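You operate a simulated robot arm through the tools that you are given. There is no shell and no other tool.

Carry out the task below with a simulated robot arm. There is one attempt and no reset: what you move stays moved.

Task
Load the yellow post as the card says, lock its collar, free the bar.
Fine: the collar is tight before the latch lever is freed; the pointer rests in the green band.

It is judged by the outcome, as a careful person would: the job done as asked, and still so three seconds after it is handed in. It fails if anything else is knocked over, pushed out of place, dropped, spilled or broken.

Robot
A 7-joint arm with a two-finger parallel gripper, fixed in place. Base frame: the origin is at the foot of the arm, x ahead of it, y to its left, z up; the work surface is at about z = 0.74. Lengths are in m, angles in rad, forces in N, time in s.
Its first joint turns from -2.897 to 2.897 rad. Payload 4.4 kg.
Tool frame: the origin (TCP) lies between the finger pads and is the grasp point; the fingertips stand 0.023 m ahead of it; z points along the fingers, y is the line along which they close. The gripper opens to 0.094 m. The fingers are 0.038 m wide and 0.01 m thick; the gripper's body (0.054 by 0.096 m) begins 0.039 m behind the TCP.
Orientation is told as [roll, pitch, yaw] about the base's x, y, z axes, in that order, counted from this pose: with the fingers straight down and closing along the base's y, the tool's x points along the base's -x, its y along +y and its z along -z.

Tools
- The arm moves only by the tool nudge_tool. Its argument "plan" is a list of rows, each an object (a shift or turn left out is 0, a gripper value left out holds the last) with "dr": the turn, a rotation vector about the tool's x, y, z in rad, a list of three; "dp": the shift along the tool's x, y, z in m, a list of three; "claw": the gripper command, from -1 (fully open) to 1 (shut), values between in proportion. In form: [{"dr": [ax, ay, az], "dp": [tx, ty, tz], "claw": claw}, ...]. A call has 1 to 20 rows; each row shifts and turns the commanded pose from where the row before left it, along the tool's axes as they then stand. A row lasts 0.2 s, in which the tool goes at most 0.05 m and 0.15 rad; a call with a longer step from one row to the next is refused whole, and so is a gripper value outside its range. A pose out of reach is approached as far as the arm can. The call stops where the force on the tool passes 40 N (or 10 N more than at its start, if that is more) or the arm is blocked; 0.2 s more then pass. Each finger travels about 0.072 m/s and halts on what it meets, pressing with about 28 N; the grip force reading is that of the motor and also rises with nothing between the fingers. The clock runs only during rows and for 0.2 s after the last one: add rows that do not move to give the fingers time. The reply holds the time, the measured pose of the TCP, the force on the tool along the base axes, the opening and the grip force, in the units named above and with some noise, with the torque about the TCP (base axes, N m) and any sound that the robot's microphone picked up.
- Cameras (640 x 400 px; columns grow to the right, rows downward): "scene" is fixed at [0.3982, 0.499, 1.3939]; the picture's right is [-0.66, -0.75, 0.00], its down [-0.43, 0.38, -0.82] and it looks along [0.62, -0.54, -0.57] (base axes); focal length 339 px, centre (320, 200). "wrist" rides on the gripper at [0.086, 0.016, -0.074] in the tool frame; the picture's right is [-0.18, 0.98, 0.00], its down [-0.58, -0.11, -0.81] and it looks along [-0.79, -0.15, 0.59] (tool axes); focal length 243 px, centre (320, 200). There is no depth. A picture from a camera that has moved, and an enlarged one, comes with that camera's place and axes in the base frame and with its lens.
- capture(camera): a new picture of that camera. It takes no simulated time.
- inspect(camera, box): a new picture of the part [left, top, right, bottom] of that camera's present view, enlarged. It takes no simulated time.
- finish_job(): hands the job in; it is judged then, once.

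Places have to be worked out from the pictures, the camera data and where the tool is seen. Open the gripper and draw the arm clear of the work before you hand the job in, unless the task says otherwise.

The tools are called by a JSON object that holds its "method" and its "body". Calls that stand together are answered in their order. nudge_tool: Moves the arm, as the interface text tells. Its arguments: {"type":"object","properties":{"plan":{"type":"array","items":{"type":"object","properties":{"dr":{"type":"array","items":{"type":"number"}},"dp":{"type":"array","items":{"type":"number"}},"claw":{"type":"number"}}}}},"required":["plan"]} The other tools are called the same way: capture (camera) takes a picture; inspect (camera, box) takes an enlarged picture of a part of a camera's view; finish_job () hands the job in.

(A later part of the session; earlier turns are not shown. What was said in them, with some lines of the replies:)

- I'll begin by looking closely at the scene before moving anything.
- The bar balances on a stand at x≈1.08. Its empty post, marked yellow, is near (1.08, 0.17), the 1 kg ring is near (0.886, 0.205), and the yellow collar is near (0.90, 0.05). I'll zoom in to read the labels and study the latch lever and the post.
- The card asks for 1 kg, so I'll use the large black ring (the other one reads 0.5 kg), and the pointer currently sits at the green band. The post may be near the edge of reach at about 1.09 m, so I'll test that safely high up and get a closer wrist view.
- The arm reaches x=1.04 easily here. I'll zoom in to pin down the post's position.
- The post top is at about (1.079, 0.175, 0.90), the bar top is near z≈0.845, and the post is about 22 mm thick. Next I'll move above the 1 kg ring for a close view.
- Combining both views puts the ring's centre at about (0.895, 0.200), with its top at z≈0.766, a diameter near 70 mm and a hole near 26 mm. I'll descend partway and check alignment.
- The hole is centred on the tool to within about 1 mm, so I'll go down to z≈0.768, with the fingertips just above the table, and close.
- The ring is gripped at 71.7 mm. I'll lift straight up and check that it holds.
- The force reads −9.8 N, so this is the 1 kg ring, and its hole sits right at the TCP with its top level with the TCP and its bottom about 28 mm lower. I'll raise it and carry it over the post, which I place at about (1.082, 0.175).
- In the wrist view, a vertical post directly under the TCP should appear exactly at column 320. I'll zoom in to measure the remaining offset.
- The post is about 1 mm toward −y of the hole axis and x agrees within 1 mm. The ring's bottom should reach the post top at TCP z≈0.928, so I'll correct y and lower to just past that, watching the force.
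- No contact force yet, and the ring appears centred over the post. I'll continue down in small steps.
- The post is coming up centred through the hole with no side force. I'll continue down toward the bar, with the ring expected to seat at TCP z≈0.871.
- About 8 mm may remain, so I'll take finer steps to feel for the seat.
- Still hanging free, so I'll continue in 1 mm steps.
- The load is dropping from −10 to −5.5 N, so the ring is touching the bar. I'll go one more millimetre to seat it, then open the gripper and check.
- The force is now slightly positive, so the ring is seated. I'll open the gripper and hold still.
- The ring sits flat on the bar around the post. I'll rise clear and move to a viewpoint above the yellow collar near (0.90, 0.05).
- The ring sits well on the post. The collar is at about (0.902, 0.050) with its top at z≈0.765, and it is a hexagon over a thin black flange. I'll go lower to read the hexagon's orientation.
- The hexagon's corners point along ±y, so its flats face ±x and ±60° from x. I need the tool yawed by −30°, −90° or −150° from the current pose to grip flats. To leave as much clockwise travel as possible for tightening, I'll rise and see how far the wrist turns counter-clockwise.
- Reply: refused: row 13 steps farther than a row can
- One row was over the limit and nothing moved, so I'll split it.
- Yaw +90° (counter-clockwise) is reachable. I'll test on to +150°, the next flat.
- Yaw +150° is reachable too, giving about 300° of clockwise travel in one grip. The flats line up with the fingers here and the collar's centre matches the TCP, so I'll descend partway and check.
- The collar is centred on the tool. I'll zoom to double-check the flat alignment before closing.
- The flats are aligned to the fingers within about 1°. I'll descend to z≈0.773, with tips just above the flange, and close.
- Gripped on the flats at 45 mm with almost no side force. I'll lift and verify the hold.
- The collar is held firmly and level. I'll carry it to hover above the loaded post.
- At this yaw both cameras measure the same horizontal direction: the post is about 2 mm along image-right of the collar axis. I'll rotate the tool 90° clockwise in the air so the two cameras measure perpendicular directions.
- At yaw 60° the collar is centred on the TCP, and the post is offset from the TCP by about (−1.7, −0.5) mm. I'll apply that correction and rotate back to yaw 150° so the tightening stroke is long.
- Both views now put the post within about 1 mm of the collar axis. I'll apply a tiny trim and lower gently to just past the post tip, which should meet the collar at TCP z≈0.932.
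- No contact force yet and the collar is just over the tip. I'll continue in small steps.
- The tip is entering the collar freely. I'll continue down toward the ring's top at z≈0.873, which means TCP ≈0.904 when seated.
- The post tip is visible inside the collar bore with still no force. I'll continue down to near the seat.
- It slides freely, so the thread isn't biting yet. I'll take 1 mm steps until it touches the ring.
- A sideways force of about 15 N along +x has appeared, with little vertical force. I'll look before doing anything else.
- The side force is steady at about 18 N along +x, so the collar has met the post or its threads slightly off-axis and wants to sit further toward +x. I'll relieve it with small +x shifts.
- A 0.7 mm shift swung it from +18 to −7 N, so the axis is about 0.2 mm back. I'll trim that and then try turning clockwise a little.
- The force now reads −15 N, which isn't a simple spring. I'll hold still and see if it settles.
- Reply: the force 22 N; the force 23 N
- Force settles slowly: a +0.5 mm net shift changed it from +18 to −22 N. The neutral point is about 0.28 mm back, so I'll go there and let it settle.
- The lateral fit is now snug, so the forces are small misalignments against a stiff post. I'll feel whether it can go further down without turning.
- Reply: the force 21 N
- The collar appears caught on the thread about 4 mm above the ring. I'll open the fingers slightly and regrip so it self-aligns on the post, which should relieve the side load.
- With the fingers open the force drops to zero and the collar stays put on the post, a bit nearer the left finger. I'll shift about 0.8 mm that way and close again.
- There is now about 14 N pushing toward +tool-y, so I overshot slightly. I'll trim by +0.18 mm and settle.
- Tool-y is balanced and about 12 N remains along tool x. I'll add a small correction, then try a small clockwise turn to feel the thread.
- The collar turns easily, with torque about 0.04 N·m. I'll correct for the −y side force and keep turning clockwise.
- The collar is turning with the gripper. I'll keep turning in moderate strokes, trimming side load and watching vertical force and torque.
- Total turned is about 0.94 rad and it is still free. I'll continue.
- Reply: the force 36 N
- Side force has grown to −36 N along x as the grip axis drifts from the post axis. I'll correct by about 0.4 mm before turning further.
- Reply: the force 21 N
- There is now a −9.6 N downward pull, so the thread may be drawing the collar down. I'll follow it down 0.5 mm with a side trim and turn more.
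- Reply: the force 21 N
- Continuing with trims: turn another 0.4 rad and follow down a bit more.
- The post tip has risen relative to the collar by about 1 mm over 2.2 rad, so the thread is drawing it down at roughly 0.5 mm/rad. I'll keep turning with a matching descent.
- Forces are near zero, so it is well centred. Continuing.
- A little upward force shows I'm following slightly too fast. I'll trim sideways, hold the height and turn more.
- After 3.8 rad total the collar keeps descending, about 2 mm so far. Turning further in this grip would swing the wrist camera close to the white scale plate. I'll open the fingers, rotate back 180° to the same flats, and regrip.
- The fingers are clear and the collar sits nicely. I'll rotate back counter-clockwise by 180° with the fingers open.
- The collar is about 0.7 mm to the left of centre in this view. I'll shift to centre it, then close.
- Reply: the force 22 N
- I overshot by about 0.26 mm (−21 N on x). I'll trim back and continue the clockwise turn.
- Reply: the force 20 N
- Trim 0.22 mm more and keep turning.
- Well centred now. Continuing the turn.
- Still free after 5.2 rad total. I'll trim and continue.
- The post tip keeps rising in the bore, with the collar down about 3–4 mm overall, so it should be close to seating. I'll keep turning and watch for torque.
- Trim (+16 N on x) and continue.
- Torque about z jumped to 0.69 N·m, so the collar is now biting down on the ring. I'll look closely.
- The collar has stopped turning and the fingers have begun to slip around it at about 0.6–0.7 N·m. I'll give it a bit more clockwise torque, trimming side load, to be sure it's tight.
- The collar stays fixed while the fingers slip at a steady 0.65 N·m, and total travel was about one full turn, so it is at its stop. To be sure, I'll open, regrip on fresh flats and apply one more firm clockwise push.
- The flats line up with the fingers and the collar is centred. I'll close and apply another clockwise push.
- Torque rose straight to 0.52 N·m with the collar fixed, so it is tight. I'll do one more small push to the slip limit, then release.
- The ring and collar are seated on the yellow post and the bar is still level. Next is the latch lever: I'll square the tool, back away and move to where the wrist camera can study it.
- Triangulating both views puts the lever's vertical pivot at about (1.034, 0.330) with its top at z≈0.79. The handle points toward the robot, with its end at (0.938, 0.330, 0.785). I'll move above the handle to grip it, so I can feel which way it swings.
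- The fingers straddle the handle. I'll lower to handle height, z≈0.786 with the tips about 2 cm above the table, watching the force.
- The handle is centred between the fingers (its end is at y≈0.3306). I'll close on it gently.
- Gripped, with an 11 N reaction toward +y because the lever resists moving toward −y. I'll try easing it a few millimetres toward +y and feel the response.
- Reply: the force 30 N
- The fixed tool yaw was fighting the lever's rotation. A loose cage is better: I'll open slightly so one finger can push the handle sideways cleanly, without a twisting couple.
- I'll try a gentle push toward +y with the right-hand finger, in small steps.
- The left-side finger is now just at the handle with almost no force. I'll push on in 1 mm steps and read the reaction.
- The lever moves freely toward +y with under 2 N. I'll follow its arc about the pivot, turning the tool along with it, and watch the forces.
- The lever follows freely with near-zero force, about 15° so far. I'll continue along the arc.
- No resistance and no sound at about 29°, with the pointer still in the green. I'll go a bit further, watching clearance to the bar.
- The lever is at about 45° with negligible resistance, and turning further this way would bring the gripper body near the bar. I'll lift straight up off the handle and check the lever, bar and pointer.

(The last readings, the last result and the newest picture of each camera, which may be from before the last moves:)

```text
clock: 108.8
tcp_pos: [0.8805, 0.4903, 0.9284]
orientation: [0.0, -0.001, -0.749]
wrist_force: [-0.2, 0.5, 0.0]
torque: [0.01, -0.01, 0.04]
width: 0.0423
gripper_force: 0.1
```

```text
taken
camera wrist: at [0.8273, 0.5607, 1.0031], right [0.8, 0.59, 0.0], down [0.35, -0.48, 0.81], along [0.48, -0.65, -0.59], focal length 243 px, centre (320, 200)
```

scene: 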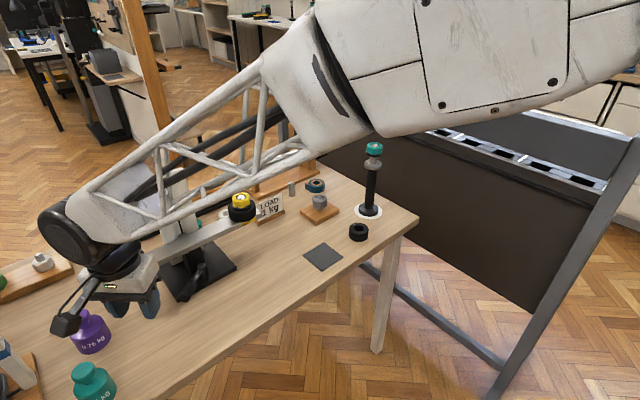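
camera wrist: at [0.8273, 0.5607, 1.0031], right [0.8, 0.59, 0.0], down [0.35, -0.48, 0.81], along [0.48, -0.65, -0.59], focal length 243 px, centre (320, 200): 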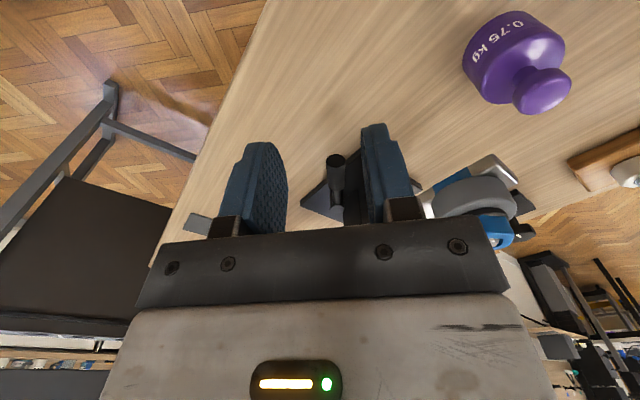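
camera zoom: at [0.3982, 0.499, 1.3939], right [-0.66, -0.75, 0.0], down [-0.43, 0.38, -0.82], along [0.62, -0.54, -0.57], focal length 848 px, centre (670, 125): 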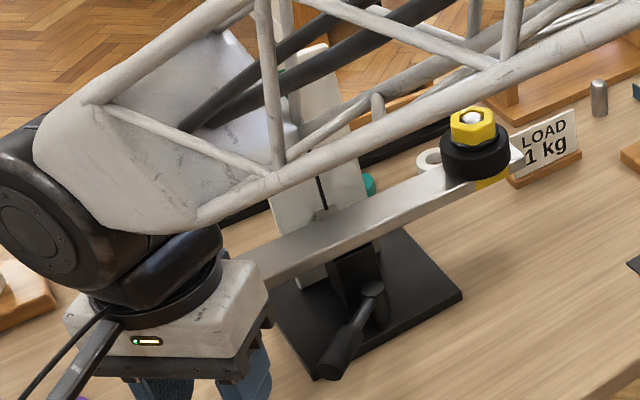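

The lever stays at about 45° and the bar looks level. I'll move the arm up and out of the way to see the pointer clearly.

{"method": "nudge_tool", "body": {"plan": [{"dp": [-0.0213, -0.0302, -0.02]}, {"dp": [-0.0213, -0.0302, -0.02]}, {"dp": [-0.0213, -0.0302, -0.02]}, {"dp": [-0.0213, -0.0302, -0.02]}, {"dp": [-0.0213, -0.0302, -0.02]}, {"dp": [-0.0213, -0.0302, -0.02]}, {"dp": [0, 0, 0]}]}}

{"method": "capture", "body": {"camera": "scene"}}

{"method": "inspect", "body": {"camera": "scene", "box": [90, 150, 270, 310]}}

{"method": "capture", "body": {"camera": "wrist"}}

```text
clock: 110.4
tcp_pos: [0.8503, 0.2698, 1.045]
orientation: [0.001, 0.001, -0.751]
wrist_force: [-0.3, -0.4, 0.9]
torque: [0.01, 0.01, 0.0]
width: 0.0425
gripper_force: 0.1
```

```text
taken
```

scene: 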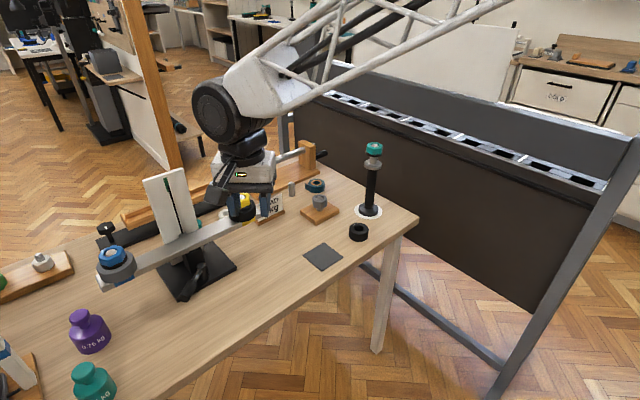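

```text
2.50 times, centred on (180, 230) of scene
camera zoom: at [0.3982, 0.499, 1.3939], right [-0.66, -0.75, 0.0], down [-0.43, 0.38, -0.82], along [0.62, -0.54, -0.57], focal length 848 px, centre (670, 125)
```

zoom: 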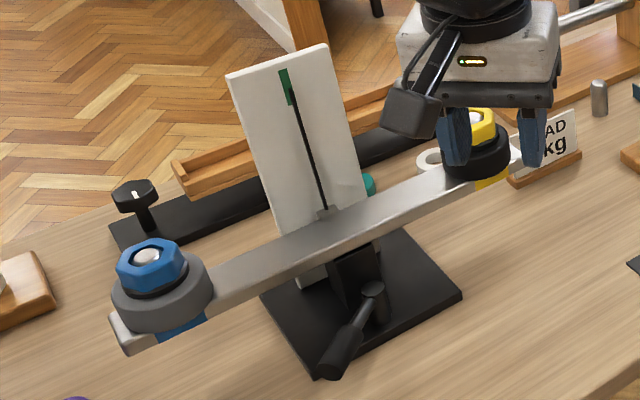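

```text
taken
camera wrist: at [0.7989, 0.3403, 1.1211], right [0.8, 0.59, 0.0], down [0.35, -0.48, 0.81], along [0.48, -0.65, -0.59], focal length 243 px, centre (320, 200)
```

wrist: 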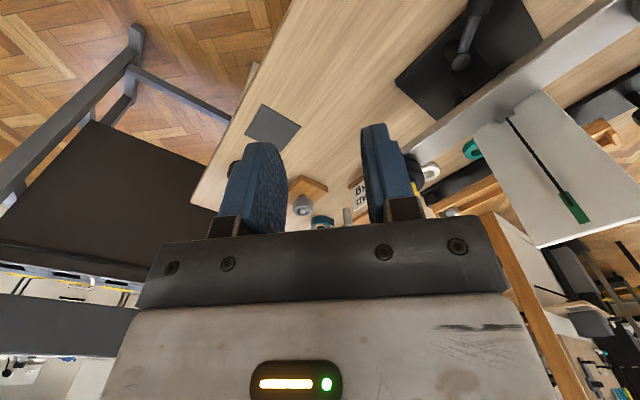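

I'll compare the pointer with the first view using the same zoom.

{"method": "inspect", "body": {"camera": "scene", "box": [140, 160, 220, 230]}}

{"method": "inspect", "body": {"camera": "scene", "box": [155, 170, 195, 200]}}

{"method": "inspect", "body": {"camera": "scene", "box": [160, 235, 250, 305]}}

```text
5.71 times, centred on (180, 195) of scene
camera zoom: at [0.3982, 0.499, 1.3939], right [-0.66, -0.75, 0.0], down [-0.43, 0.38, -0.82], along [0.62, -0.54, -0.57], focal length 1939 px, centre (1120, 229)
```

zoom: 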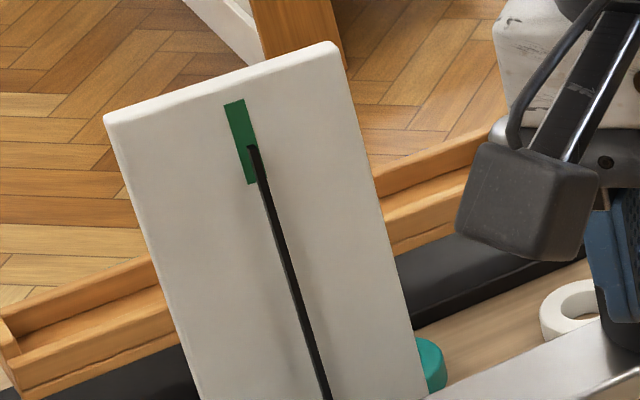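

```text
13.33 times, centred on (175, 185) of scene
camera zoom: at [0.3982, 0.499, 1.3939], right [-0.66, -0.75, 0.0], down [-0.43, 0.38, -0.82], along [0.62, -0.54, -0.57], focal length 4525 px, centre (2253, 400)
```

zoom: 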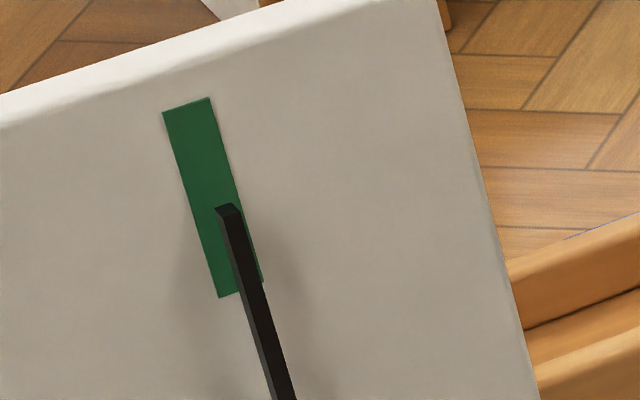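

```text
5.71 times, centred on (205, 270) of scene
camera zoom: at [0.3982, 0.499, 1.3939], right [-0.66, -0.75, 0.0], down [-0.43, 0.38, -0.82], along [0.62, -0.54, -0.57], focal length 1939 px, centre (977, -200)
```

zoom: 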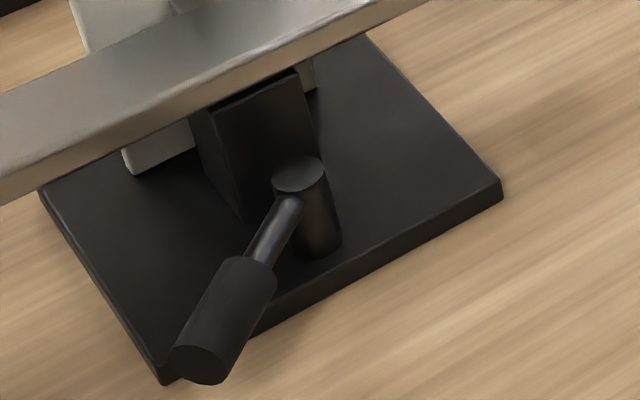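

The pointer is unchanged and centred in the green; it looks offset to opposite sides from the two cameras, as parallax predicts. The lever is at about 48°. To be certain it's fully freed I'll push it on toward its stop with closed fingers, tool square to the base, pressing along +x well clear of the bar.

{"method": "nudge_tool", "body": {"plan": [{"dr": [0, 0, -0.1252], "claw": 1}, {"dr": [0, 0, -0.1252], "claw": 1}, {"dr": [0, 0, -0.1252]}, {"dr": [0, 0, -0.1252]}, {"dr": [0, 0, -0.1252]}, {"dr": [0, 0, -0.1252]}, {"dp": [-0.025, 0.035, 0.02]}, {"dp": [-0.025, 0.035, 0.02]}, {"dp": [-0.025, 0.035, 0.02]}, {"dp": [0, 0, 0.04]}, {"dp": [0, 0, 0.03]}, {"dp": [0, 0, 0]}]}}

{"method": "capture", "body": {"camera": "wrist"}}

{"method": "inspect", "body": {"camera": "scene", "box": [120, 200, 260, 310]}}

```text
clock: 113.0
tcp_pos: [0.9217, 0.3729, 0.9178]
orientation: [0.0, -0.001, 0.001]
wrist_force: [-0.8, -0.6, 0.6]
torque: [0.0, -0.02, -0.04]
width: 0.0
gripper_force: 27.7
```

```text
taken
camera wrist: at [0.8357, 0.3891, 0.9921], right [0.18, 0.98, 0.0], down [0.58, -0.11, 0.81], along [0.79, -0.15, -0.59], focal length 243 px, centre (320, 200)
```

wrist: 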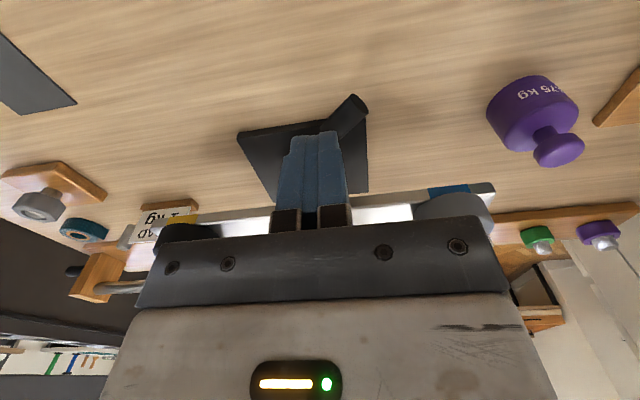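

```text
3.64 times, centred on (190, 255) of scene
camera zoom: at [0.3982, 0.499, 1.3939], right [-0.66, -0.75, 0.0], down [-0.43, 0.38, -0.82], along [0.62, -0.54, -0.57], focal length 1234 px, centre (793, 0)
```

zoom: 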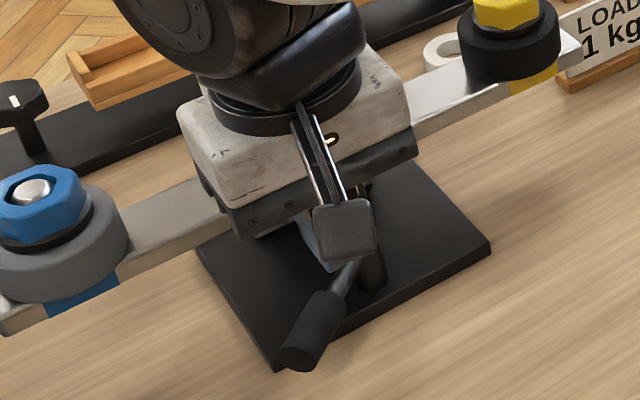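

The closed fingers are on the robot side of the handle, clear of it by about 2 cm. I'll lower to handle height.

{"method": "nudge_tool", "body": {"plan": [{"dp": [0, 0, 0.04]}, {"dp": [0, 0, 0.04]}, {"dp": [0, 0, 0.03]}, {"dp": [0, 0, 0.015]}, {"dp": [0, 0, 0]}]}}

{"method": "capture", "body": {"camera": "wrist"}}

{"method": "inspect", "body": {"camera": "scene", "box": [120, 200, 260, 310]}}

```text
clock: 114.2
tcp_pos: [0.9212, 0.3737, 0.7925]
orientation: [0.001, 0.0, 0.001]
wrist_force: [-0.2, 0.1, 1.1]
torque: [0.0, 0.04, 0.03]
width: 0.0001
gripper_force: 27.7
```

```text
taken
camera wrist: at [0.836, 0.39, 0.8679], right [0.18, 0.98, 0.0], down [0.58, -0.11, 0.81], along [0.79, -0.15, -0.59], focal length 243 px, centre (320, 200)
```

wrist: 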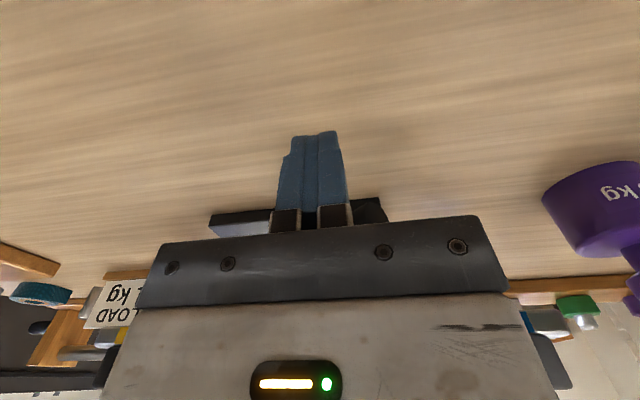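

```text
3.64 times, centred on (190, 255) of scene
camera zoom: at [0.3982, 0.499, 1.3939], right [-0.66, -0.75, 0.0], down [-0.43, 0.38, -0.82], along [0.62, -0.54, -0.57], focal length 1234 px, centre (793, 0)
```

zoom: 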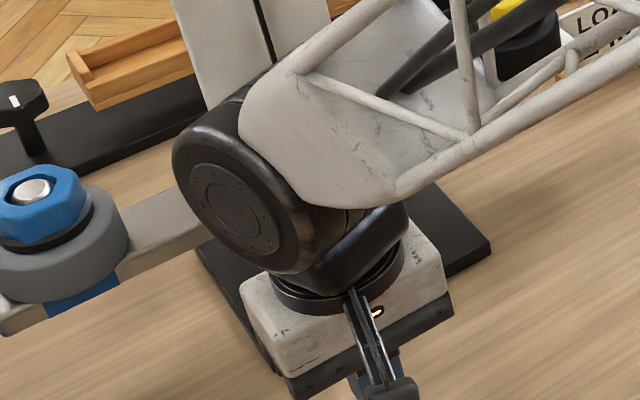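

Fingers are at handle height with no contact. I'll advance along +x to meet the handle (contact expected near x≈0.949) and then push gently.

{"method": "nudge_tool", "body": {"plan": [{"dp": [-0.012, 0, 0]}, {"dp": [-0.01, 0, 0]}, {"dp": [-0.004, 0.001, 0]}, {"dp": [-0.004, 0.001, 0]}, {"dp": [-0.004, 0.002, 0]}, {"dp": [0, 0, 0]}]}}

{"method": "capture", "body": {"camera": "wrist"}}

```text
clock: 115.6
tcp_pos: [0.9563, 0.3789, 0.793]
orientation: [0.0, 0.001, 0.001]
wrist_force: [-0.6, 1.0, 0.2]
torque: [0.02, 0.02, 0.0]
width: 0.0
gripper_force: 28.5
```

```text
taken
camera wrist: at [0.8709, 0.3952, 0.8675], right [0.18, 0.98, 0.0], down [0.58, -0.11, 0.81], along [0.79, -0.15, -0.59], focal length 243 px, centre (320, 200)
```

wrist: 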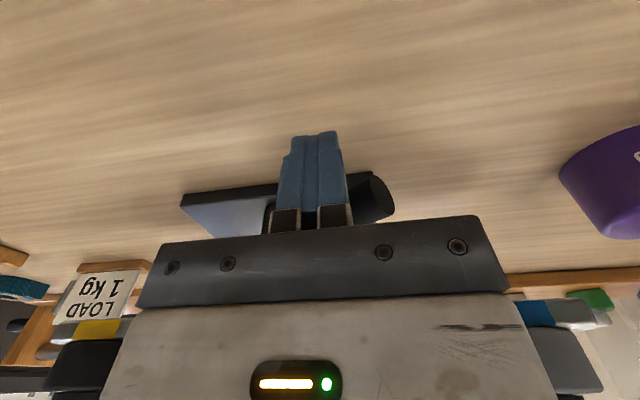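

The handle is right beside the fingers. I'll keep pushing in 3 mm steps.

{"method": "nudge_tool", "body": {"plan": [{"dp": [-0.003, 0.0015, 0]}, {"dp": [-0.003, 0.0015, 0]}, {"dp": [-0.003, 0.0015, 0]}, {"dp": [-0.003, 0.0015, 0]}, {"dp": [0, 0, 0]}]}}

{"method": "capture", "body": {"camera": "wrist"}}

```text
clock: 116.8
tcp_pos: [0.9693, 0.3849, 0.7931]
orientation: [-0.001, 0.0, 0.002]
wrist_force: [-0.2, -0.7, -0.6]
torque: [-0.02, 0.01, 0.01]
width: 0.0
gripper_force: 28.1
```

```text
taken
camera wrist: at [0.883, 0.4009, 0.8676], right [0.18, 0.98, 0.0], down [0.58, -0.11, 0.81], along [0.79, -0.15, -0.59], focal length 243 px, centre (320, 200)
```

wrist: 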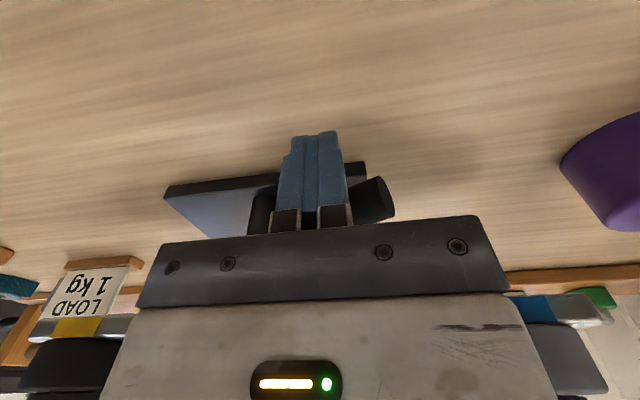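

The lever keeps swinging with almost no force. I'll continue toward its stop.

{"method": "nudge_tool", "body": {"plan": [{"dp": [-0.003, 0.0015, 0]}, {"dp": [-0.003, 0.0015, 0]}, {"dp": [-0.003, 0.0015, 0]}, {"dp": [-0.003, 0.0015, 0]}, {"dp": [0, 0, 0]}]}}

{"method": "capture", "body": {"camera": "wrist"}}

{"method": "inspect", "body": {"camera": "scene", "box": [90, 150, 270, 310]}}

```text
clock: 117.6
tcp_pos: [0.9748, 0.3888, 0.7926]
orientation: [0.0, 0.004, 0.001]
wrist_force: [-28.5, -14.5, 12.2]
torque: [0.14, -0.21, 0.09]
width: 0.0
gripper_force: 28.6
stopped in row 3: the force on the tool passed its limit at 48 N (the readings are from after the stop); the commanded pose is now the measured one
```

```text
taken
camera wrist: at [0.8895, 0.405, 0.8677], right [0.18, 0.98, 0.0], down [0.58, -0.11, 0.8], along [0.79, -0.15, -0.59], focal length 243 px, centre (320, 200)
```

wrist: 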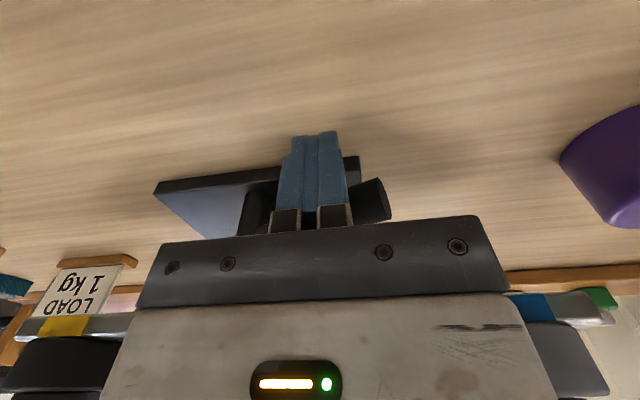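

```text
2.50 times, centred on (180, 230) of scene
camera zoom: at [0.3982, 0.499, 1.3939], right [-0.66, -0.75, 0.0], down [-0.43, 0.38, -0.82], along [0.62, -0.54, -0.57], focal length 848 px, centre (670, 125)
```

zoom: 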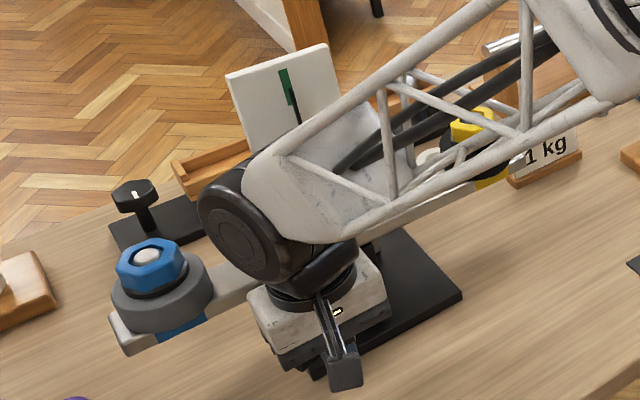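

The lever reached its hard stop at about 69° (1.2 rad) and the push halted itself. I'll back off at once, then check that nothing shifted.

{"method": "nudge_tool", "body": {"plan": [{"dp": [0.006, -0.002, 0]}, {"dp": [0.015, -0.005, 0]}, {"dp": [0.02, 0, 0]}, {"dp": [0, 0, 0]}]}}

{"method": "nudge_tool", "body": {"plan": [{"dp": [0, 0, -0.03]}, {"dp": [0, 0, -0.04]}, {"dp": [0, 0, -0.04]}, {"dp": [0, 0, -0.04]}, {"dp": [0.02, -0.03, -0.03]}, {"dp": [0.02, -0.04, -0.02]}, {"dp": [0.02, -0.04, -0.02]}, {"dp": [0.01, -0.04, 0]}, {"dp": [0, 0, 0]}]}}

{"method": "capture", "body": {"camera": "scene"}}

{"method": "capture", "body": {"camera": "wrist"}}

{"method": "inspect", "body": {"camera": "scene", "box": [155, 170, 195, 200]}}

{"method": "inspect", "body": {"camera": "scene", "box": [90, 150, 270, 310]}}

```text
clock: 118.6
tcp_pos: [0.9344, 0.3825, 0.792]
orientation: [-0.002, 0.001, 0.001]
wrist_force: [-0.1, -0.2, -0.3]
torque: [-0.01, 0.01, -0.03]
width: 0.0
gripper_force: 28.3
```

```text
clock: 120.6
tcp_pos: [0.8675, 0.234, 1.0111]
orientation: [-0.001, 0.003, 0.0]
wrist_force: [0.4, 0.8, -1.3]
torque: [0.02, 0.03, 0.0]
width: 0.0
gripper_force: 28.0
```

```text
taken
```

scene: 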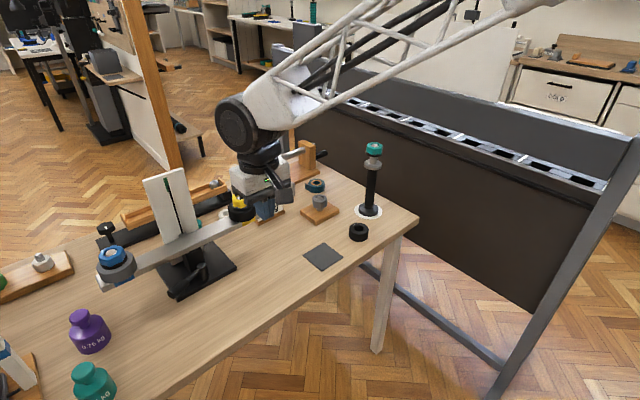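

```text
taken
camera wrist: at [0.7806, 0.2486, 1.0865], right [0.18, 0.98, 0.0], down [0.58, -0.11, 0.81], along [0.79, -0.15, -0.59], focal length 243 px, centre (320, 200)
```

wrist: 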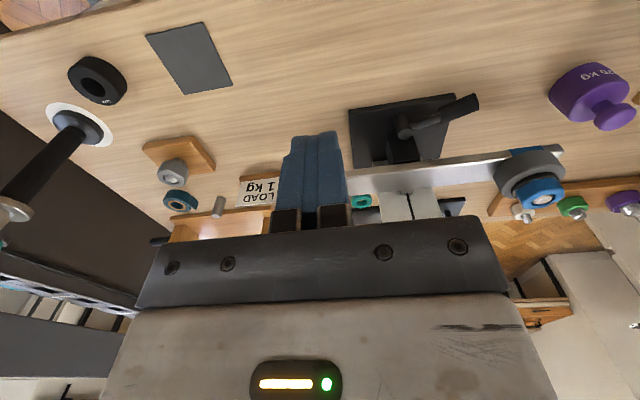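

```text
13.33 times, centred on (175, 185) of scene
camera zoom: at [0.3982, 0.499, 1.3939], right [-0.66, -0.75, 0.0], down [-0.43, 0.38, -0.82], along [0.62, -0.54, -0.57], focal length 4525 px, centre (2253, 400)
```

zoom: 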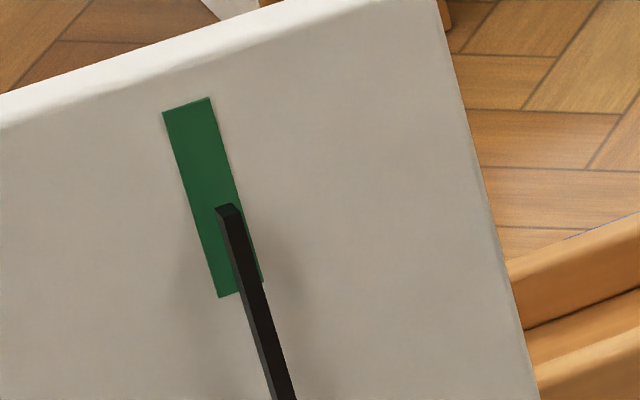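

```text
2.50 times, centred on (180, 230) of scene
camera zoom: at [0.3982, 0.499, 1.3939], right [-0.66, -0.75, 0.0], down [-0.43, 0.38, -0.82], along [0.62, -0.54, -0.57], focal length 848 px, centre (670, 125)
```

zoom: 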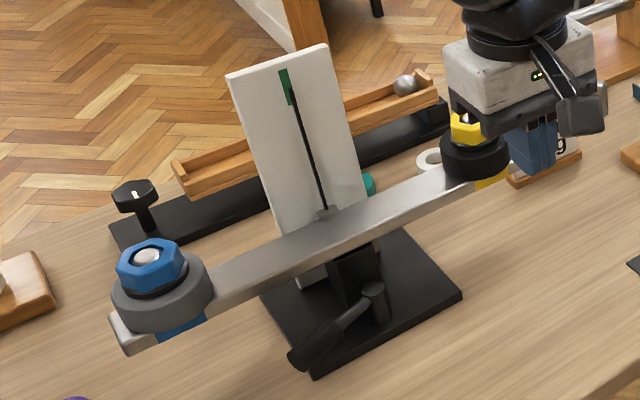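

The stand hasn't moved: the plate edges and pointer sit at identical pixels. The lever rests at its far stop (about 70°), the bar is level and the pointer is in the green band. I'll open the gripper and draw the arm well clear.

{"method": "nudge_tool", "body": {"plan": [{"dp": [0.02, -0.01, -0.03], "claw": -1}, {"dp": [0.02, -0.01, -0.03], "claw": -1}, {"dp": [0.02, -0.01, -0.03]}, {"dp": [0.02, -0.01, -0.03]}, {"dp": [0.02, -0.02, -0.02]}, {"dp": [0.02, -0.02, 0]}, {"dp": [0, 0, 0]}, {"dp": [0, 0, 0]}, {"dp": [0, 0, 0]}, {"dp": [0, 0, 0]}, {"dp": [0, 0, 0]}, {"dp": [0, 0, 0]}]}}

{"method": "capture", "body": {"camera": "scene"}}

{"method": "inspect", "body": {"camera": "scene", "box": [155, 170, 195, 200]}}

{"method": "inspect", "body": {"camera": "scene", "box": [90, 150, 290, 310]}}

{"method": "capture", "body": {"camera": "wrist"}}

```text
clock: 123.2
tcp_pos: [0.7453, 0.1521, 1.1532]
orientation: [-0.001, 0.002, 0.002]
wrist_force: [-0.5, -0.6, -1.0]
torque: [0.01, -0.02, -0.02]
width: 0.094
gripper_force: 0.2
```

```text
taken
```

scene: 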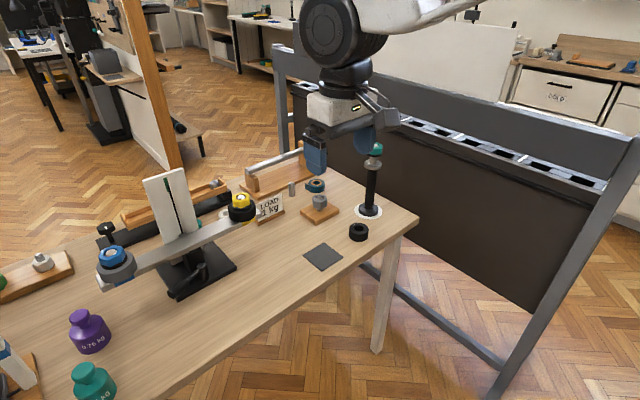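

```text
13.33 times, centred on (175, 185) of scene
camera zoom: at [0.3982, 0.499, 1.3939], right [-0.66, -0.75, 0.0], down [-0.43, 0.38, -0.82], along [0.62, -0.54, -0.57], focal length 4525 px, centre (2253, 400)
```

zoom: 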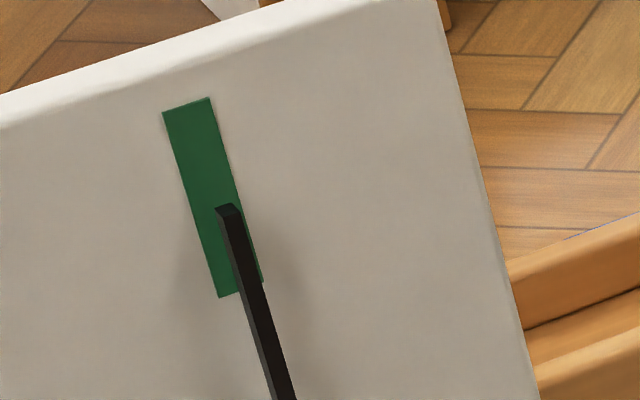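

```text
2.50 times, centred on (190, 230) of scene
camera zoom: at [0.3982, 0.499, 1.3939], right [-0.66, -0.75, 0.0], down [-0.43, 0.38, -0.82], along [0.62, -0.54, -0.57], focal length 848 px, centre (645, 125)
```

zoom: 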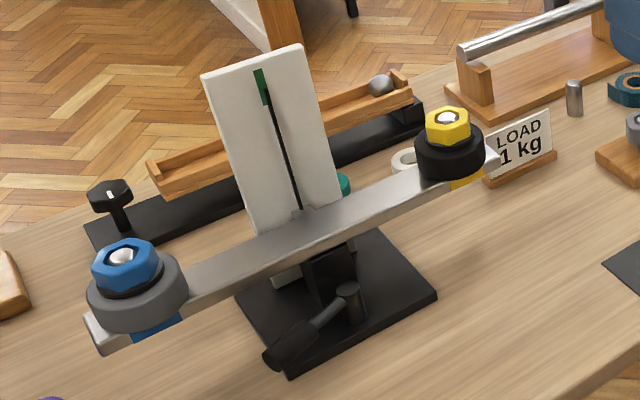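

```text
taken
camera wrist: at [0.6593, 0.1687, 1.2274], right [0.18, 0.98, 0.0], down [0.58, -0.11, 0.81], along [0.79, -0.15, -0.59], focal length 243 px, centre (320, 200)
```

wrist: 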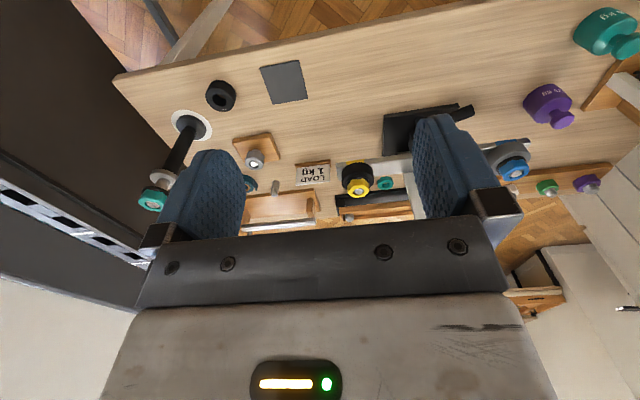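

Everything is in place: the 1 kg ring is on the yellow post with its collar run down to the stop, and the lever is at its far stop. The bar is level with the pointer steady in the green band, nothing else has moved, and the arm is clear with the gripper open. Handing in.

{"method": "finish_job", "body": {}}

```text
The job is handed in.
```

I loaded the yellow post with the 1 kg ring, tightened its yellow collar, then freed the latch lever. The job is handed in.

- **Load:** the ring weighed 9.8 N on lifting, so it is the 1 kg one. It sits flat on the bar around the post.
- **Collar:** I screwed it down clockwise about one full turn until it stopped. It then held while the fingers slipped around it at about 0.65 N·m. That slip is the most torque the gripper could apply, so I couldn't test it any tighter.
- **Lever:** freed only after the collar was tight. It swung about 70° to its far stop and has stayed there. The last push met the stop at a peak of 48 N; the plate and pointer looked unmoved afterwards.
- **Pointer:** in the green band and unchanged before and after freeing the lever. I judged the bar free from the lever being at its stop; I didn't nudge the bar to check.

Nothing else appeared to have been knocked or moved. The gripper was open and the arm clear when I handed in.
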